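You operate a simulated robot arm through the tools that you are given. There is no shell and no other tool. Be economical: measure what you need, move in short steps, check, and stop when the job is done.

You are at the controls of a simulated robot arm. One attempt, no reset.

JOB
Put one of the foam blocks from the test bench top on the yellow lot plate there.
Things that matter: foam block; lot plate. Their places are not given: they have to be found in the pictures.

It is judged by the outcome, as a careful person would: the job done as asked, and still so three seconds after it is handed in. It fails if anything else is knocked over, pushed out of place, dropped, spilled or broken.

ROBOT AND FRAMES
A 6-joint arm with a two-finger parallel gripper, fixed in place. Base frame: the origin is at the foot of the arm, x ahead of it, y to its left, z up; the work surface is at about z = 0. Units: m, rad, N and s.
With the tool pointing down near the work surface it reaches from about 0.14 to 0.58 m from the base axis. Its first joint turns from -1.152 to 1.152 rad. Payload 2.1 kg.
Tool frame: the origin (TCP) lies between the finger pads and is the grasp point; the fingertips stand 0.03 m ahead of it; z points along the fingers, y is the line along which they close. Largest opening 0.094 m; finger width 0.028, thickness 0.01; the body of the gripper, 0.05 by 0.096 m, starts 0.055 m behind the TCP.
Orientation is that of the tool frame in the base frame, as a unit quaternion [w, x, y, z]. With the fingers straight down and closing along the base's y, the tool's x points along the base's -x, its y along +y and its z along -z.

CONTROLS
- The arm moves only by the tool step_arm. Its argument "increments" is a list of rows, each a list of 5 numbers: the shift along the base's x, y, z in mm, then the turn about the base's z in rad, then the closure in counts, from 0 (fully open) to 255 (shut). In form: [[tx, ty, tz, yaw, claw], ...]. A call has 1 to 12 rows; each row shifts and turns the commanded pose from where the row before left it. Rows are played at 5 a second. More than 0.05 m and 0.15 rad between two rows, or a gripper value outside its range, and nothing of the call is played. A pose out of reach is approached as far as the arm can. The call stops where the force on the tool passes 40 N (or 10 N more than at its start, if that is more) or the arm is blocked; 0.2 s more then pass. Each finger travels about 0.072 m/s and halts on what it meets, pressing with about 23 N; the grip force reading is that of the motor and also rises with nothing between the fingers. The clock runs only during rows and for 0.2 s after the last one: add rows that do not move to give the fingers time. The reply holds the time, the measured pose of the TCP, the force on the tool along the base axes, the opening and the grip force, in the units named above and with some noise.
- Cameras (640 x 400 px; columns grow to the right, rows downward): "scene" is fixed at [0.0456, -0.3634, 0.4859]; the picture's right is [0.87, -0.49, 0.00], its down [-0.27, -0.48, -0.83] and it looks along [0.41, 0.73, -0.55] (base axes); focal length 336 px, centre (320, 200). "wrist" rides on the gripper at [0.076, 0.014, -0.103] in the tool frame; the picture's right is [-0.18, 0.98, 0.00], its down [-0.75, -0.14, -0.64] and it looks along [-0.63, -0.12, 0.77] (tool axes); focal length 243 px, centre (320, 200).
- grab_frame(camera): a new picture of that camera. It takes no simulated time.
- pixel_to_xyz(camera, pixels): for up to 12 pixels [column, row] of the newest picture of that camera ("zoom" is the newest enlarged one), the place [x, y, z] in the base frame of the surface seen there, good to about 0.003 m. It takes no simulated time.
- enlarge(camera, box): a new picture of the part [left, top, right, bottom] of that camera's present view, enlarged. It takes no simulated time.
- hand_in(): hands the job in; it is judged then, once.

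Keep the steps short. Do not move on a guess: measure, check each grasp and each placing, and mend mistakes. In all there are 60 turns and 22 pictures (those below and enlarged ones count). Leave the gripper open and the arm clear of the work at the hand-in unless told otherwise, and finish with a single line.

The tools are called after ">>>" by a JSON object that holds its "api" and its "payload". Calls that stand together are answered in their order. step_arm: Moves the arm, as the interface text tells. Its arguments: {"type":"object","properties":{"increments":{"type":"array","items":{"type":"array","items":{"type":"number"}}}},"required":["increments"]} The other tools are called the same way: grab_frame (camera) takes a picture; pixel_to_xyz (camera, pixels) gives the place of the surface under pixels of a picture; enlarge (camera, box) takes an enlarged picture of a part of a camera's view; hand_in () hands the job in.

At the start:

```text
time: 0.0
ee_pos: [0.2767, -0.0213, 0.2342]
tcp_rot: [-0.001, 0.0, 1.0, 0.001]
force: [0.1, 0.6, 1.1]
finger_gap: 0.0942
grip_force: 0.1
```

scene: 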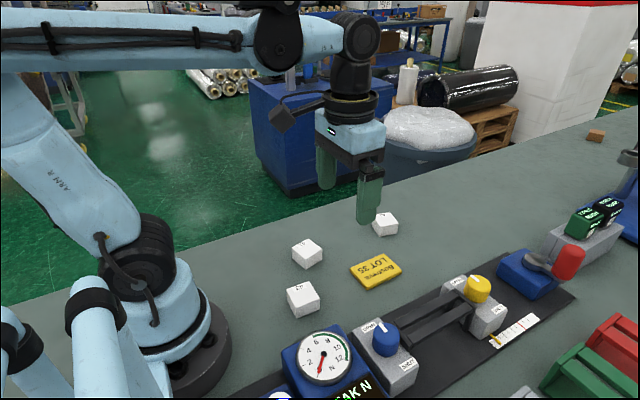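
wrist: 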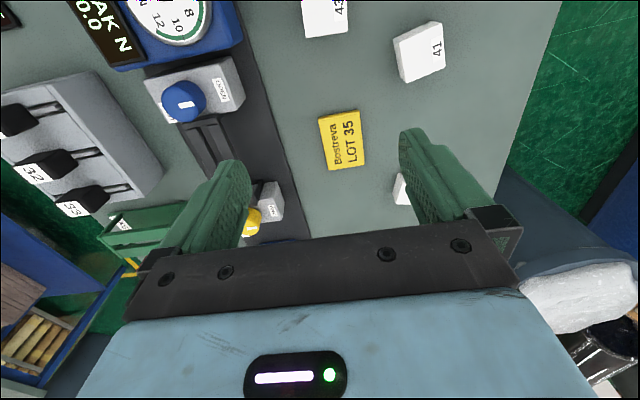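

I see three white blocks at scene (307,253), (303,299) and (385,224), and the yellow plate at (376,270). I'll enlarge that area and measure it.

>>> {"api": "enlarge", "payload": {"camera": "scene", "box": [270, 200, 430, 325]}}

>>> {"api": "pixel_to_xyz", "payload": {"camera": "scene", "pixels": [[306, 246], [301, 291], [385, 217], [376, 270], [351, 267], [367, 289], [401, 270], [385, 255], [340, 260]]}}

>>> {"api": "pixel_to_xyz", "payload": {"camera": "wrist", "pixels": [[394, 38], [437, 22], [444, 68], [405, 82], [319, 118], [357, 110], [365, 167], [328, 170]]}}

```text
3.20 times, centred on (350, 262) of scene
```

zoom: 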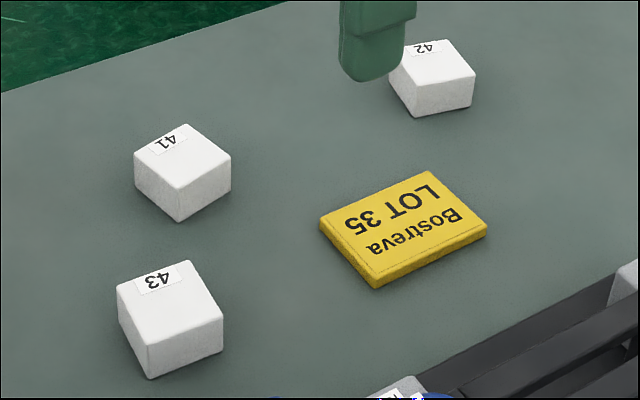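

```text
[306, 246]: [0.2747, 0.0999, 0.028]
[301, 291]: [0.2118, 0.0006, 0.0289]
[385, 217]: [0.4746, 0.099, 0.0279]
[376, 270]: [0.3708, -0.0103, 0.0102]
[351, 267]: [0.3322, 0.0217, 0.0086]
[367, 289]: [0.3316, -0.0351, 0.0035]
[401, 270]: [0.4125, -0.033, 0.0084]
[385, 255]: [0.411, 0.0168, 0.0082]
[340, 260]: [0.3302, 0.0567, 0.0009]
```

```text
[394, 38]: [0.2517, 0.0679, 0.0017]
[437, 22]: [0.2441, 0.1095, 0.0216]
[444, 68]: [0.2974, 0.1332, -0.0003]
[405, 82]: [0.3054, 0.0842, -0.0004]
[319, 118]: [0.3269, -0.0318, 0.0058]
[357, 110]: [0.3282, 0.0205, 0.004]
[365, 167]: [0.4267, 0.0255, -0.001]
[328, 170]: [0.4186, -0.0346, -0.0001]
```

Next I'll get the top corners of block 41 and the plate from the enlarged picture.

>>> {"api": "pixel_to_xyz", "payload": {"camera": "zoom", "pixels": [[138, 153], [184, 127], [227, 153], [179, 186], [183, 156], [323, 222], [429, 174], [484, 222], [376, 274], [404, 224], [180, 216]]}}

```text
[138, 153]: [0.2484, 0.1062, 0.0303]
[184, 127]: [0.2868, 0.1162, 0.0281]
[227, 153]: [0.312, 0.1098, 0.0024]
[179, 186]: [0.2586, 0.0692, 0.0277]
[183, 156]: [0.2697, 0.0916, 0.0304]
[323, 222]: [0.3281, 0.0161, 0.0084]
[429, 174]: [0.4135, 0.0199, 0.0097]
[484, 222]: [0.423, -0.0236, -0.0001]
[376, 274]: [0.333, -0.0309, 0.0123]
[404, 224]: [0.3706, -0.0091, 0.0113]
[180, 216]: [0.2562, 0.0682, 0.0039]
```

Block 41's centre is about (0.272, 0.093), with its top at z = 0.029, a side of about 39 mm and a turn of about +0.25 rad. The plate's centre is about (0.371, -0.008), with its top at z = 0.010. I'll move above block 41 with the gripper open.

>>> {"api": "step_arm", "payload": {"increments": [[0, 38, 0, 0.125, 0], [-3, 38, 0, 0.125, 0], [-2, 38, -40, 0, 0], [0, 0, -45, 0, 0], [0, 0, -40, 0, 0], [0, 0, 0, 0, 0]]}}

>>> {"api": "grab_frame", "payload": {"camera": "wrist"}}

>>> {"api": "grab_frame", "payload": {"camera": "scene"}}

```text
refused: row 3 steps farther than a row can; nothing moved
```

```text
18 pictures are left
```

wrist: 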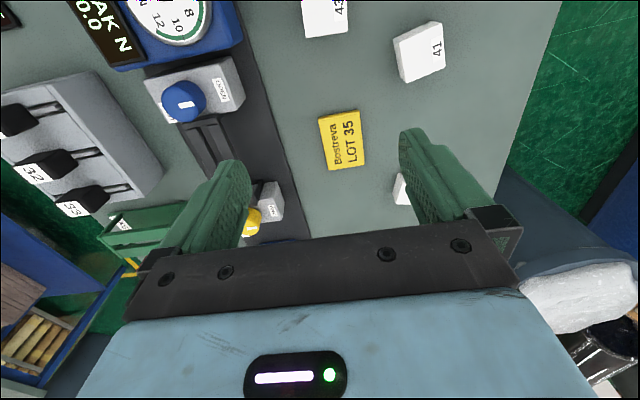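

```text
17 pictures are left
```

scene: 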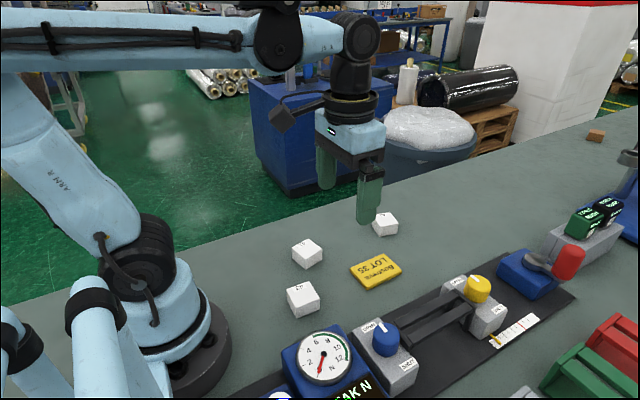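

The call was refused because row 3 was too long, and nothing moved. I'll send the same move in shorter rows.

>>> {"api": "step_arm", "payload": {"increments": [[0, 38, 0, 0.125, 0], [-3, 38, 0, 0.125, 0], [-2, 38, 0, 0, 0], [0, 0, -45, 0, 0], [0, 0, -45, 0, 0], [0, 0, -35, 0, 0], [0, 0, 0, 0, 0]]}}

```text
time: 1.6
ee_pos: [0.2709, 0.0909, 0.1101]
tcp_rot: [0.0, -0.124, 0.992, 0.001]
force: [0.0, -0.3, -0.1]
finger_gap: 0.0941
grip_force: 0.0
```

The pose is as expected, at z = 0.110. I'll check alignment in both pictures before going down.

>>> {"api": "grab_frame", "payload": {"camera": "wrist"}}

>>> {"api": "enlarge", "payload": {"camera": "scene", "box": [230, 180, 390, 280]}}

```text
16 pictures are left
```

wrist: 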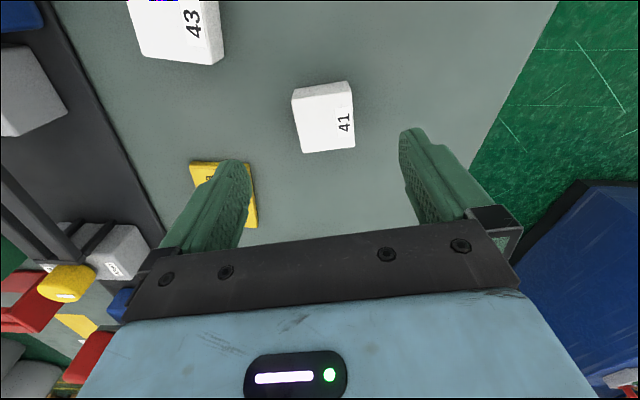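

```text
4.00 times, centred on (310, 230) of scene
```

zoom: 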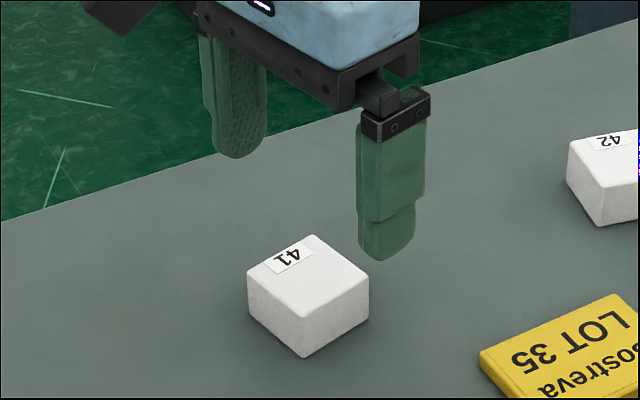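

The block is centred between the fingers, with its top at about wrist (325,115). I'll measure the top corners to fine-tune.

>>> {"api": "pixel_to_xyz", "payload": {"camera": "wrist", "pixels": [[301, 98], [348, 91], [353, 144], [305, 147], [328, 118]]}}

>>> {"api": "pixel_to_xyz", "payload": {"camera": "zoom", "pixels": [[251, 272], [313, 237], [366, 279], [302, 315]]}}

```text
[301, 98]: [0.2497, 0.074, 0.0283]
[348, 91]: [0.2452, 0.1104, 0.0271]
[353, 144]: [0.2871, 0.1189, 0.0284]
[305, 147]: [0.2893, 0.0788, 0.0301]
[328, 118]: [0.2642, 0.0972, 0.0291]
```

```text
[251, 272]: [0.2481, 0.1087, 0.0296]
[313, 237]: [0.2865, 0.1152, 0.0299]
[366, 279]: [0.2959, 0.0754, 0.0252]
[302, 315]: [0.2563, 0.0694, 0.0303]
```

The centre is about (0.271, 0.093) and the turn is about 0.19 rad. I'll correct by -0.06 rad and +2 mm in y, go down to z = 0.034 (fingertips at about 4 mm), then close.

>>> {"api": "step_arm", "payload": {"increments": [[0, 2, 0, -0.06, 0], [0, 0, -35, 0, 0], [0, 0, -25, 0, 0], [0, 0, -16, 0, 0], [0, 0, 0, 0, 0]]}}

```text
time: 2.8
ee_pos: [0.2707, 0.0953, 0.0337]
tcp_rot: [0.0, -0.095, 0.995, -0.001]
force: [0.0, 0.7, -0.1]
finger_gap: 0.0938
grip_force: 0.1
```

The arm is down at z = 0.034 with no contact force. Now I'll close on the block.

>>> {"api": "step_arm", "payload": {"increments": [[0, -1, 0, 0, 100], [0, 0, 0, 0, 140], [0, 0, 0, 0, 165], [0, 0, 0, 0, 165], [0, 0, 0, 0, 165]]}}

```text
time: 4.0
ee_pos: [0.2713, 0.0943, 0.0346]
tcp_rot: [0.0, -0.095, 0.995, 0.0]
force: [-0.5, 0.1, 16.1]
finger_gap: 0.044
grip_force: 22.7
```

The gap is 44 mm with a grip force of 22.7 N, but there is a 16 N upward force. I'll look before lifting.

>>> {"api": "grab_frame", "payload": {"camera": "wrist"}}

>>> {"api": "enlarge", "payload": {"camera": "scene", "box": [230, 180, 390, 280]}}

```text
14 pictures are left
```

wrist: 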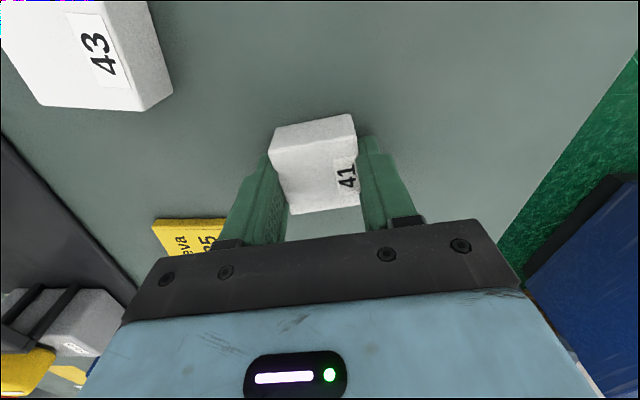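

```text
4.00 times, centred on (310, 230) of scene
```

zoom: 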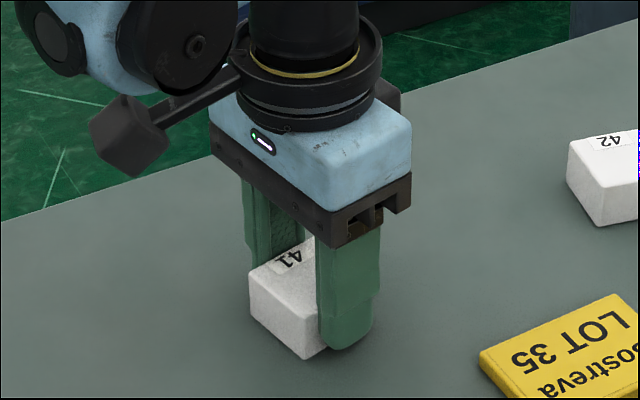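

The block sits squarely between the fingers. I'll lift gently by a few mm and read the force.

>>> {"api": "step_arm", "payload": {"increments": [[0, 0, 3, 0, 165], [0, 0, 4, 0, 165], [0, 0, 8, 0, 165], [0, 0, 0, 0, 165]]}}

>>> {"api": "enlarge", "payload": {"camera": "scene", "box": [230, 180, 390, 280]}}

```text
time: 5.0
ee_pos: [0.2722, 0.092, 0.0487]
tcp_rot: [0.0, -0.095, 0.995, 0.0]
force: [-0.2, -0.2, -0.1]
finger_gap: 0.0441
grip_force: 22.5
```

```text
4.00 times, centred on (310, 230) of scene
```

zoom: 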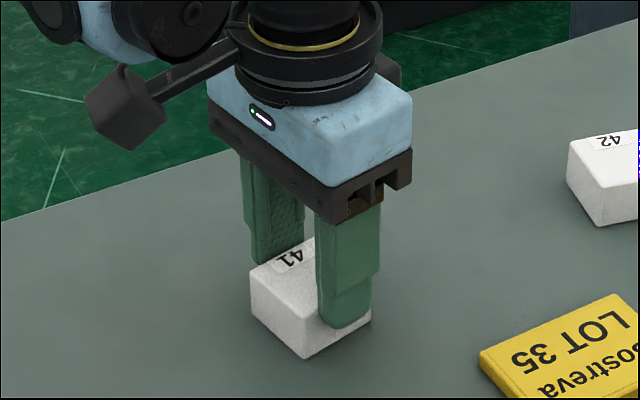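

The block stayed on the bench and the fingers came up without it: there is no load, and the gap is still 44 mm. I'll check the wrist view for why.

>>> {"api": "enlarge", "payload": {"camera": "wrist", "box": [200, 80, 440, 260]}}

```text
2.22 times, centred on (320, 170) of wrist
```

zoom: 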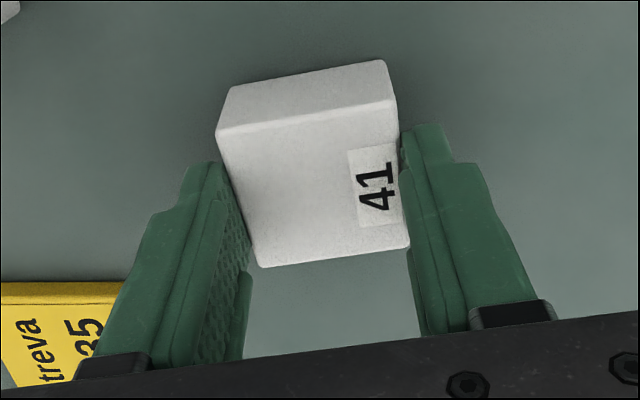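

I'll measure the block's top now to see whether it moved or lifted.

>>> {"api": "pixel_to_xyz", "payload": {"camera": "zoom", "pixels": [[225, 140], [390, 104], [404, 240], [264, 260], [310, 180], [238, 95], [300, 40]]}}

```text
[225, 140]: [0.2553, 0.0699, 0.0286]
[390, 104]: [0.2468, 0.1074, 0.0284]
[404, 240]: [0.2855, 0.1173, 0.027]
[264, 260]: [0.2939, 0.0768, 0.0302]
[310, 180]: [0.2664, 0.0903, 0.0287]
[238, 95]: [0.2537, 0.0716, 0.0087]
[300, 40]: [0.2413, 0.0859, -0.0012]
```

The block is unmoved, centred at (0.2705, 0.093) and about 39.5 mm wide, so a 44 mm gap never touched it. The 16 N was probably the fingertips meeting the bench. I'll go down to z of about 0.038 and close further.

>>> {"api": "step_arm", "payload": {"increments": [[-1, 0, 0, 0.02, 150], [0, 0, -11, 0, 150], [0, 0, 0, 0, 165], [0, 0, 0, 0, 180], [0, 0, 0, 0, 190], [0, 0, 0, 0, 190]]}}

```text
time: 6.4
ee_pos: [0.2706, 0.0949, 0.0365]
tcp_rot: [0.0, -0.104, 0.995, 0.0]
force: [1.8, -1.4, 12.2]
finger_gap: 0.044
grip_force: 23.2
```

The gap is still 44 mm at closure 190, so something stops the fingers there. I'll look closely again.

>>> {"api": "enlarge", "payload": {"camera": "wrist", "box": [200, 80, 440, 260]}}

>>> {"api": "enlarge", "payload": {"camera": "scene", "box": [270, 215, 350, 275]}}

```text
2.22 times, centred on (320, 170) of wrist
```

zoom: 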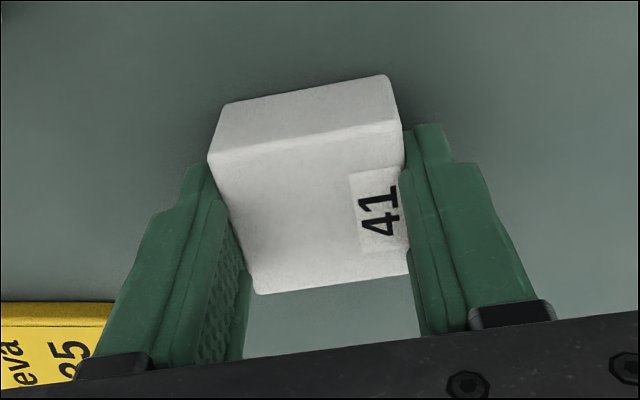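

```text
6.67 times, centred on (310, 245) of scene
```

zoom: 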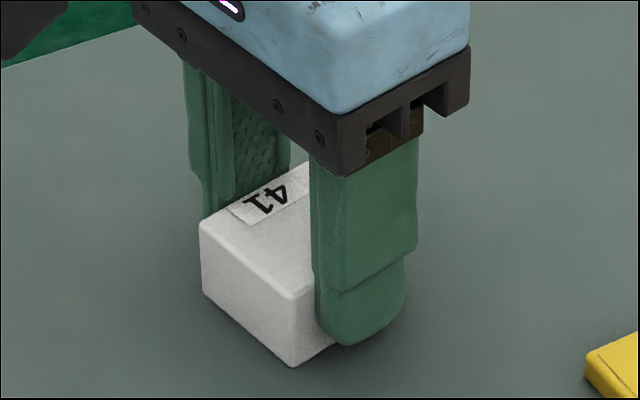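

The pads seem to touch the block on both sides. I'll close fully, then lift by 3 mm and read the forces to tell slipping from no contact.

>>> {"api": "step_arm", "payload": {"increments": [[0, 0, 0, 0, 255], [0, 0, 0, 0, 255]]}}

>>> {"api": "step_arm", "payload": {"increments": [[0, 0, 3, 0, 255]]}}

>>> {"api": "step_arm", "payload": {"increments": [[0, 0, 3, 0, 255]]}}

```text
time: 7.0
ee_pos: [0.27, 0.0941, 0.0365]
tcp_rot: [0.0, -0.104, 0.995, 0.0]
force: [2.3, -0.8, 8.6]
finger_gap: 0.0437
grip_force: 22.9
```

```text
time: 7.4
ee_pos: [0.2693, 0.0928, 0.0399]
tcp_rot: [0.0, -0.105, 0.995, 0.0]
force: [0.9, 0.6, 0.1]
finger_gap: 0.044
grip_force: 23.2
```

```text
time: 7.8
ee_pos: [0.2698, 0.0925, 0.0445]
tcp_rot: [0.0, -0.105, 0.994, 0.001]
force: [-0.8, -0.2, -0.4]
finger_gap: 0.0435
grip_force: 23.0
```

At +3 mm the load is already zero. To learn what stops the fingers at 44 mm, I'll rise clear of the block while still closed and read the gap.

>>> {"api": "step_arm", "payload": {"increments": [[0, 0, 15, 0, 255], [0, 0, 15, 0, 255], [0, 0, 0, 0, 255], [0, 0, 0, 0, 255]]}}

>>> {"api": "grab_frame", "payload": {"camera": "scene"}}

```text
time: 8.8
ee_pos: [0.2698, 0.094, 0.0724]
tcp_rot: [0.0, -0.105, 0.994, 0.0]
force: [-1.7, -0.6, -0.9]
finger_gap: 0.0439
grip_force: 23.2
```

```text
8 pictures are left
```

scene: 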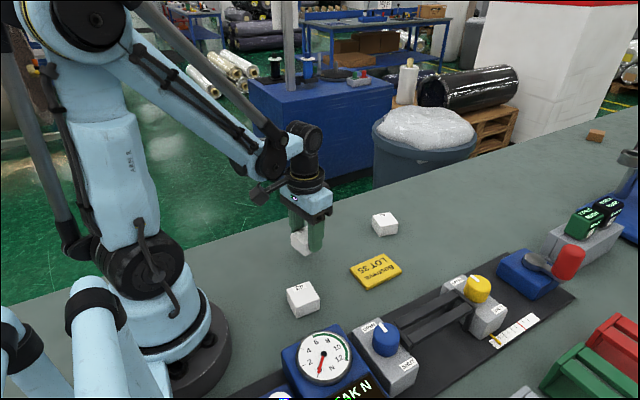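

The block now seems to be held off the bench at scene (300,242). I'll measure it to check.

>>> {"api": "pixel_to_xyz", "payload": {"camera": "scene", "pixels": [[300, 231], [297, 234], [299, 242], [300, 249], [302, 253], [303, 258]]}}

>>> {"api": "enlarge", "payload": {"camera": "scene", "box": [260, 195, 350, 265]}}

```text
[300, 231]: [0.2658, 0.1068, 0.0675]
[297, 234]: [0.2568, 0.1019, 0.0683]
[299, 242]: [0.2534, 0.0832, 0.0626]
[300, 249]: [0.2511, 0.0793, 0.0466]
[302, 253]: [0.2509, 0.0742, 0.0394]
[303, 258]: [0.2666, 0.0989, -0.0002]
```

```text
5.71 times, centred on (305, 230) of scene
```

zoom: 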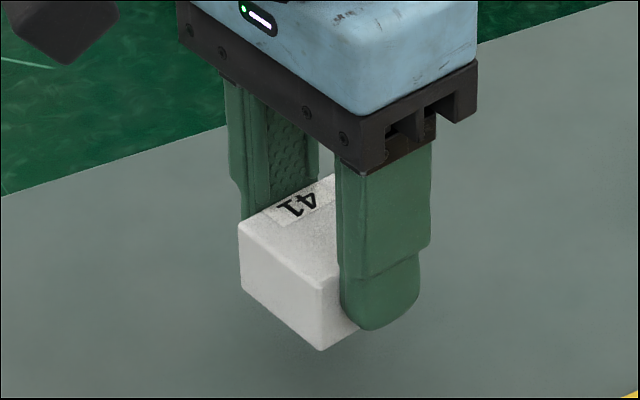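

The block is held level: its top is at z = 0.067, so its bottom is about 36 mm below the TCP. I'll rise to z of about 0.11 and carry it over the plate centre (0.371, -0.008), turning by -0.16 rad to match the plate.

>>> {"api": "step_arm", "payload": {"increments": [[0, 0, 20, 0, 255], [0, 0, 18, 0, 255], [17, -17, 0, -0.04, 255], [17, -17, 0, -0.04, 255], [17, -17, 0, -0.04, 255], [17, -17, 0, -0.04, 255], [17, -17, 0, 0, 255], [16, -17, 0, 0, 255], [0, 0, 0, 0, 255], [0, 0, 0, 0, 255]]}}

>>> {"api": "grab_frame", "payload": {"camera": "wrist"}}

```text
time: 11.0
ee_pos: [0.3731, -0.0108, 0.1124]
tcp_rot: [0.0, -0.025, 1.0, 0.0]
force: [0.1, 0.4, -0.4]
finger_gap: 0.0435
grip_force: 23.3
```

```text
6 pictures are left
```

wrist: 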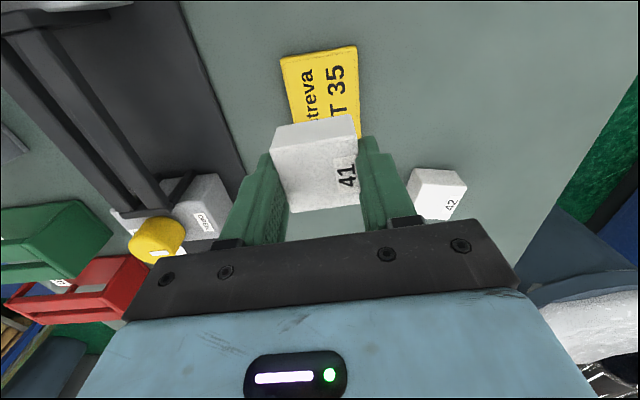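

The block is held over the plate. I'll measure the block's top and the plate's edges for the final offset.

>>> {"api": "pixel_to_xyz", "payload": {"camera": "wrist", "pixels": [[275, 153], [353, 140], [356, 205], [291, 210], [285, 60], [354, 51], [359, 130]]}}

>>> {"api": "pixel_to_xyz", "payload": {"camera": "scene", "pixels": [[352, 269], [367, 287], [400, 268], [386, 256]]}}

```text
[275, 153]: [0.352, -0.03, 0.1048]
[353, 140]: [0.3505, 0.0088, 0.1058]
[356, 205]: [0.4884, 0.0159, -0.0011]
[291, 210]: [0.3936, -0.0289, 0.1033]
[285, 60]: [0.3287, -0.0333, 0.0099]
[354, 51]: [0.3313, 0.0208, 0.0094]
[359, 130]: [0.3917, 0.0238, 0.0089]
```

```text
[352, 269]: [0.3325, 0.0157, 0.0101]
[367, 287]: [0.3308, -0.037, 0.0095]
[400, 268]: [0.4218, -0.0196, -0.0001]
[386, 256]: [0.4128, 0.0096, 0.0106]
```

The block's centre is (0.372, -0.0105), so it needs about +2.5 mm in y. I'll lower 64 mm, which brings the block's bottom to about 11 to 12 mm, just over the plate top.

>>> {"api": "step_arm", "payload": {"increments": [[-1, 2.5, -20, 0, 255], [0, 0, -20, 0, 255], [0, 0, -15, 0, 255], [0, 0, -6, 0, 255], [0, 0, -3, 0, 255], [0, 0, 0, 0, 255]]}}

```text
time: 12.4
ee_pos: [0.3711, -0.0073, 0.0482]
tcp_rot: [0.0, -0.025, 1.0, 0.0]
force: [0.5, 0.1, 0.6]
finger_gap: 0.0437
grip_force: 23.2
```

There is no contact yet at z = 0.048. I'll go down in 1 mm steps and watch the force.

>>> {"api": "step_arm", "payload": {"increments": [[0, 0, -1, 0, 255], [0, 0, 0, 0, 255]]}}

>>> {"api": "step_arm", "payload": {"increments": [[0, 0, -1, 0, 255], [0, 0, 0, 0, 255]]}}

>>> {"api": "enlarge", "payload": {"camera": "scene", "box": [320, 200, 440, 300]}}

```text
time: 13.0
ee_pos: [0.3719, -0.0073, 0.0476]
tcp_rot: [-0.001, -0.025, 1.0, 0.0]
force: [-0.2, 0.2, 2.3]
finger_gap: 0.0441
grip_force: 23.3
```

```text
time: 13.6
ee_pos: [0.3709, -0.0071, 0.0465]
tcp_rot: [0.0, -0.025, 1.0, 0.0]
force: [-1.2, 0.1, 19.9]
finger_gap: 0.044
grip_force: 22.8
```

```text
4.00 times, centred on (380, 250) of scene
```

zoom: 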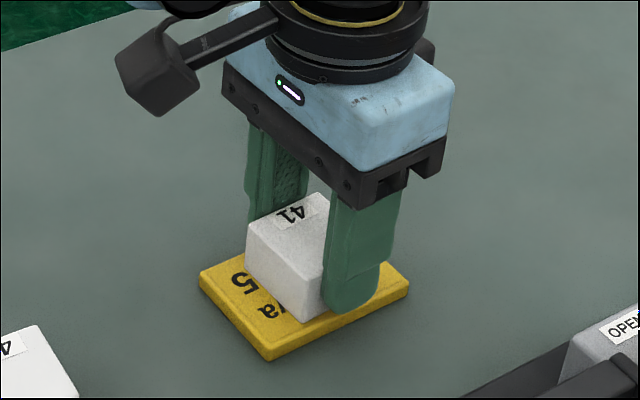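

Contact is firm at 20 N and the block sits on the plate. I'll back off 1 mm to relax the force, open gently to a partial opening, and check.

>>> {"api": "step_arm", "payload": {"increments": [[0, 0, 1, 0, 255], [0, 0, 0, 0, 130], [0, 0, 0, 0, 100], [0, 0, 0, 0, 60], [0, 0, 0, 0, 60]]}}

```text
time: 14.8
ee_pos: [0.371, -0.0056, 0.0468]
tcp_rot: [0.0, -0.025, 1.0, 0.0]
force: [0.2, -0.1, -0.4]
finger_gap: 0.0718
grip_force: 0.0
```

The gripper is open at 72 mm with no force. I'll rise straight up, clear of the block.

>>> {"api": "step_arm", "payload": {"increments": [[0, 0, 10, 0, 60], [0, 0, 20, 0, 60], [0, 0, 40, 0, 60], [0, 0, 40, 0, 0], [0, 0, 40, 0, 0], [-40, 0, 0, 0, 0], [-40, 0, 0, 0, 0], [0, 0, 0, 0, 0]]}}

>>> {"api": "grab_frame", "payload": {"camera": "scene"}}

>>> {"api": "enlarge", "payload": {"camera": "scene", "box": [270, 200, 430, 325]}}

```text
time: 16.6
ee_pos: [0.2911, -0.0075, 0.197]
tcp_rot: [-0.001, -0.025, 1.0, 0.0]
force: [-0.6, -0.4, 0.4]
finger_gap: 0.0941
grip_force: 0.1
```

```text
4 pictures are left
```

scene: 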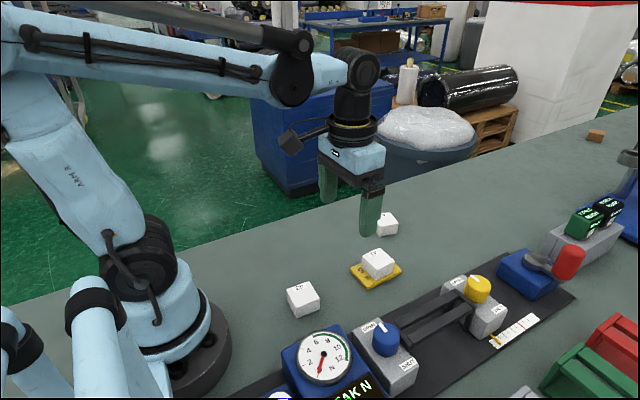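

```text
3.20 times, centred on (350, 262) of scene
```

zoom: 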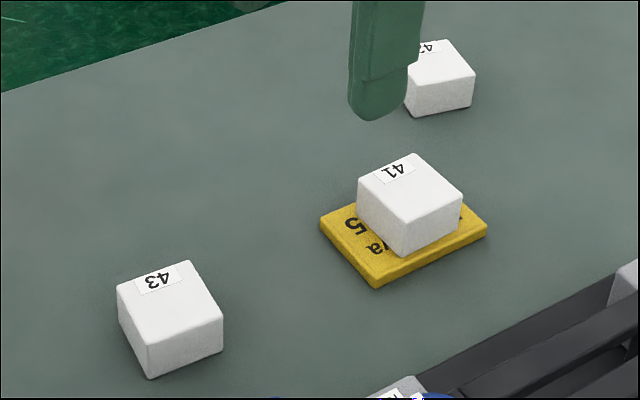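

Block 41 rests flat and centred on the plate. The plate and the other two blocks are where they were, and the gripper is open and clear. I'm handing in.

>>> {"api": "hand_in", "payload": {}}

```text
The job is handed in.
```

Foam block 41 is on the yellow lot plate, resting flat and centred; nothing else looked disturbed in the last picture, and the gripper is open and clear of the work.
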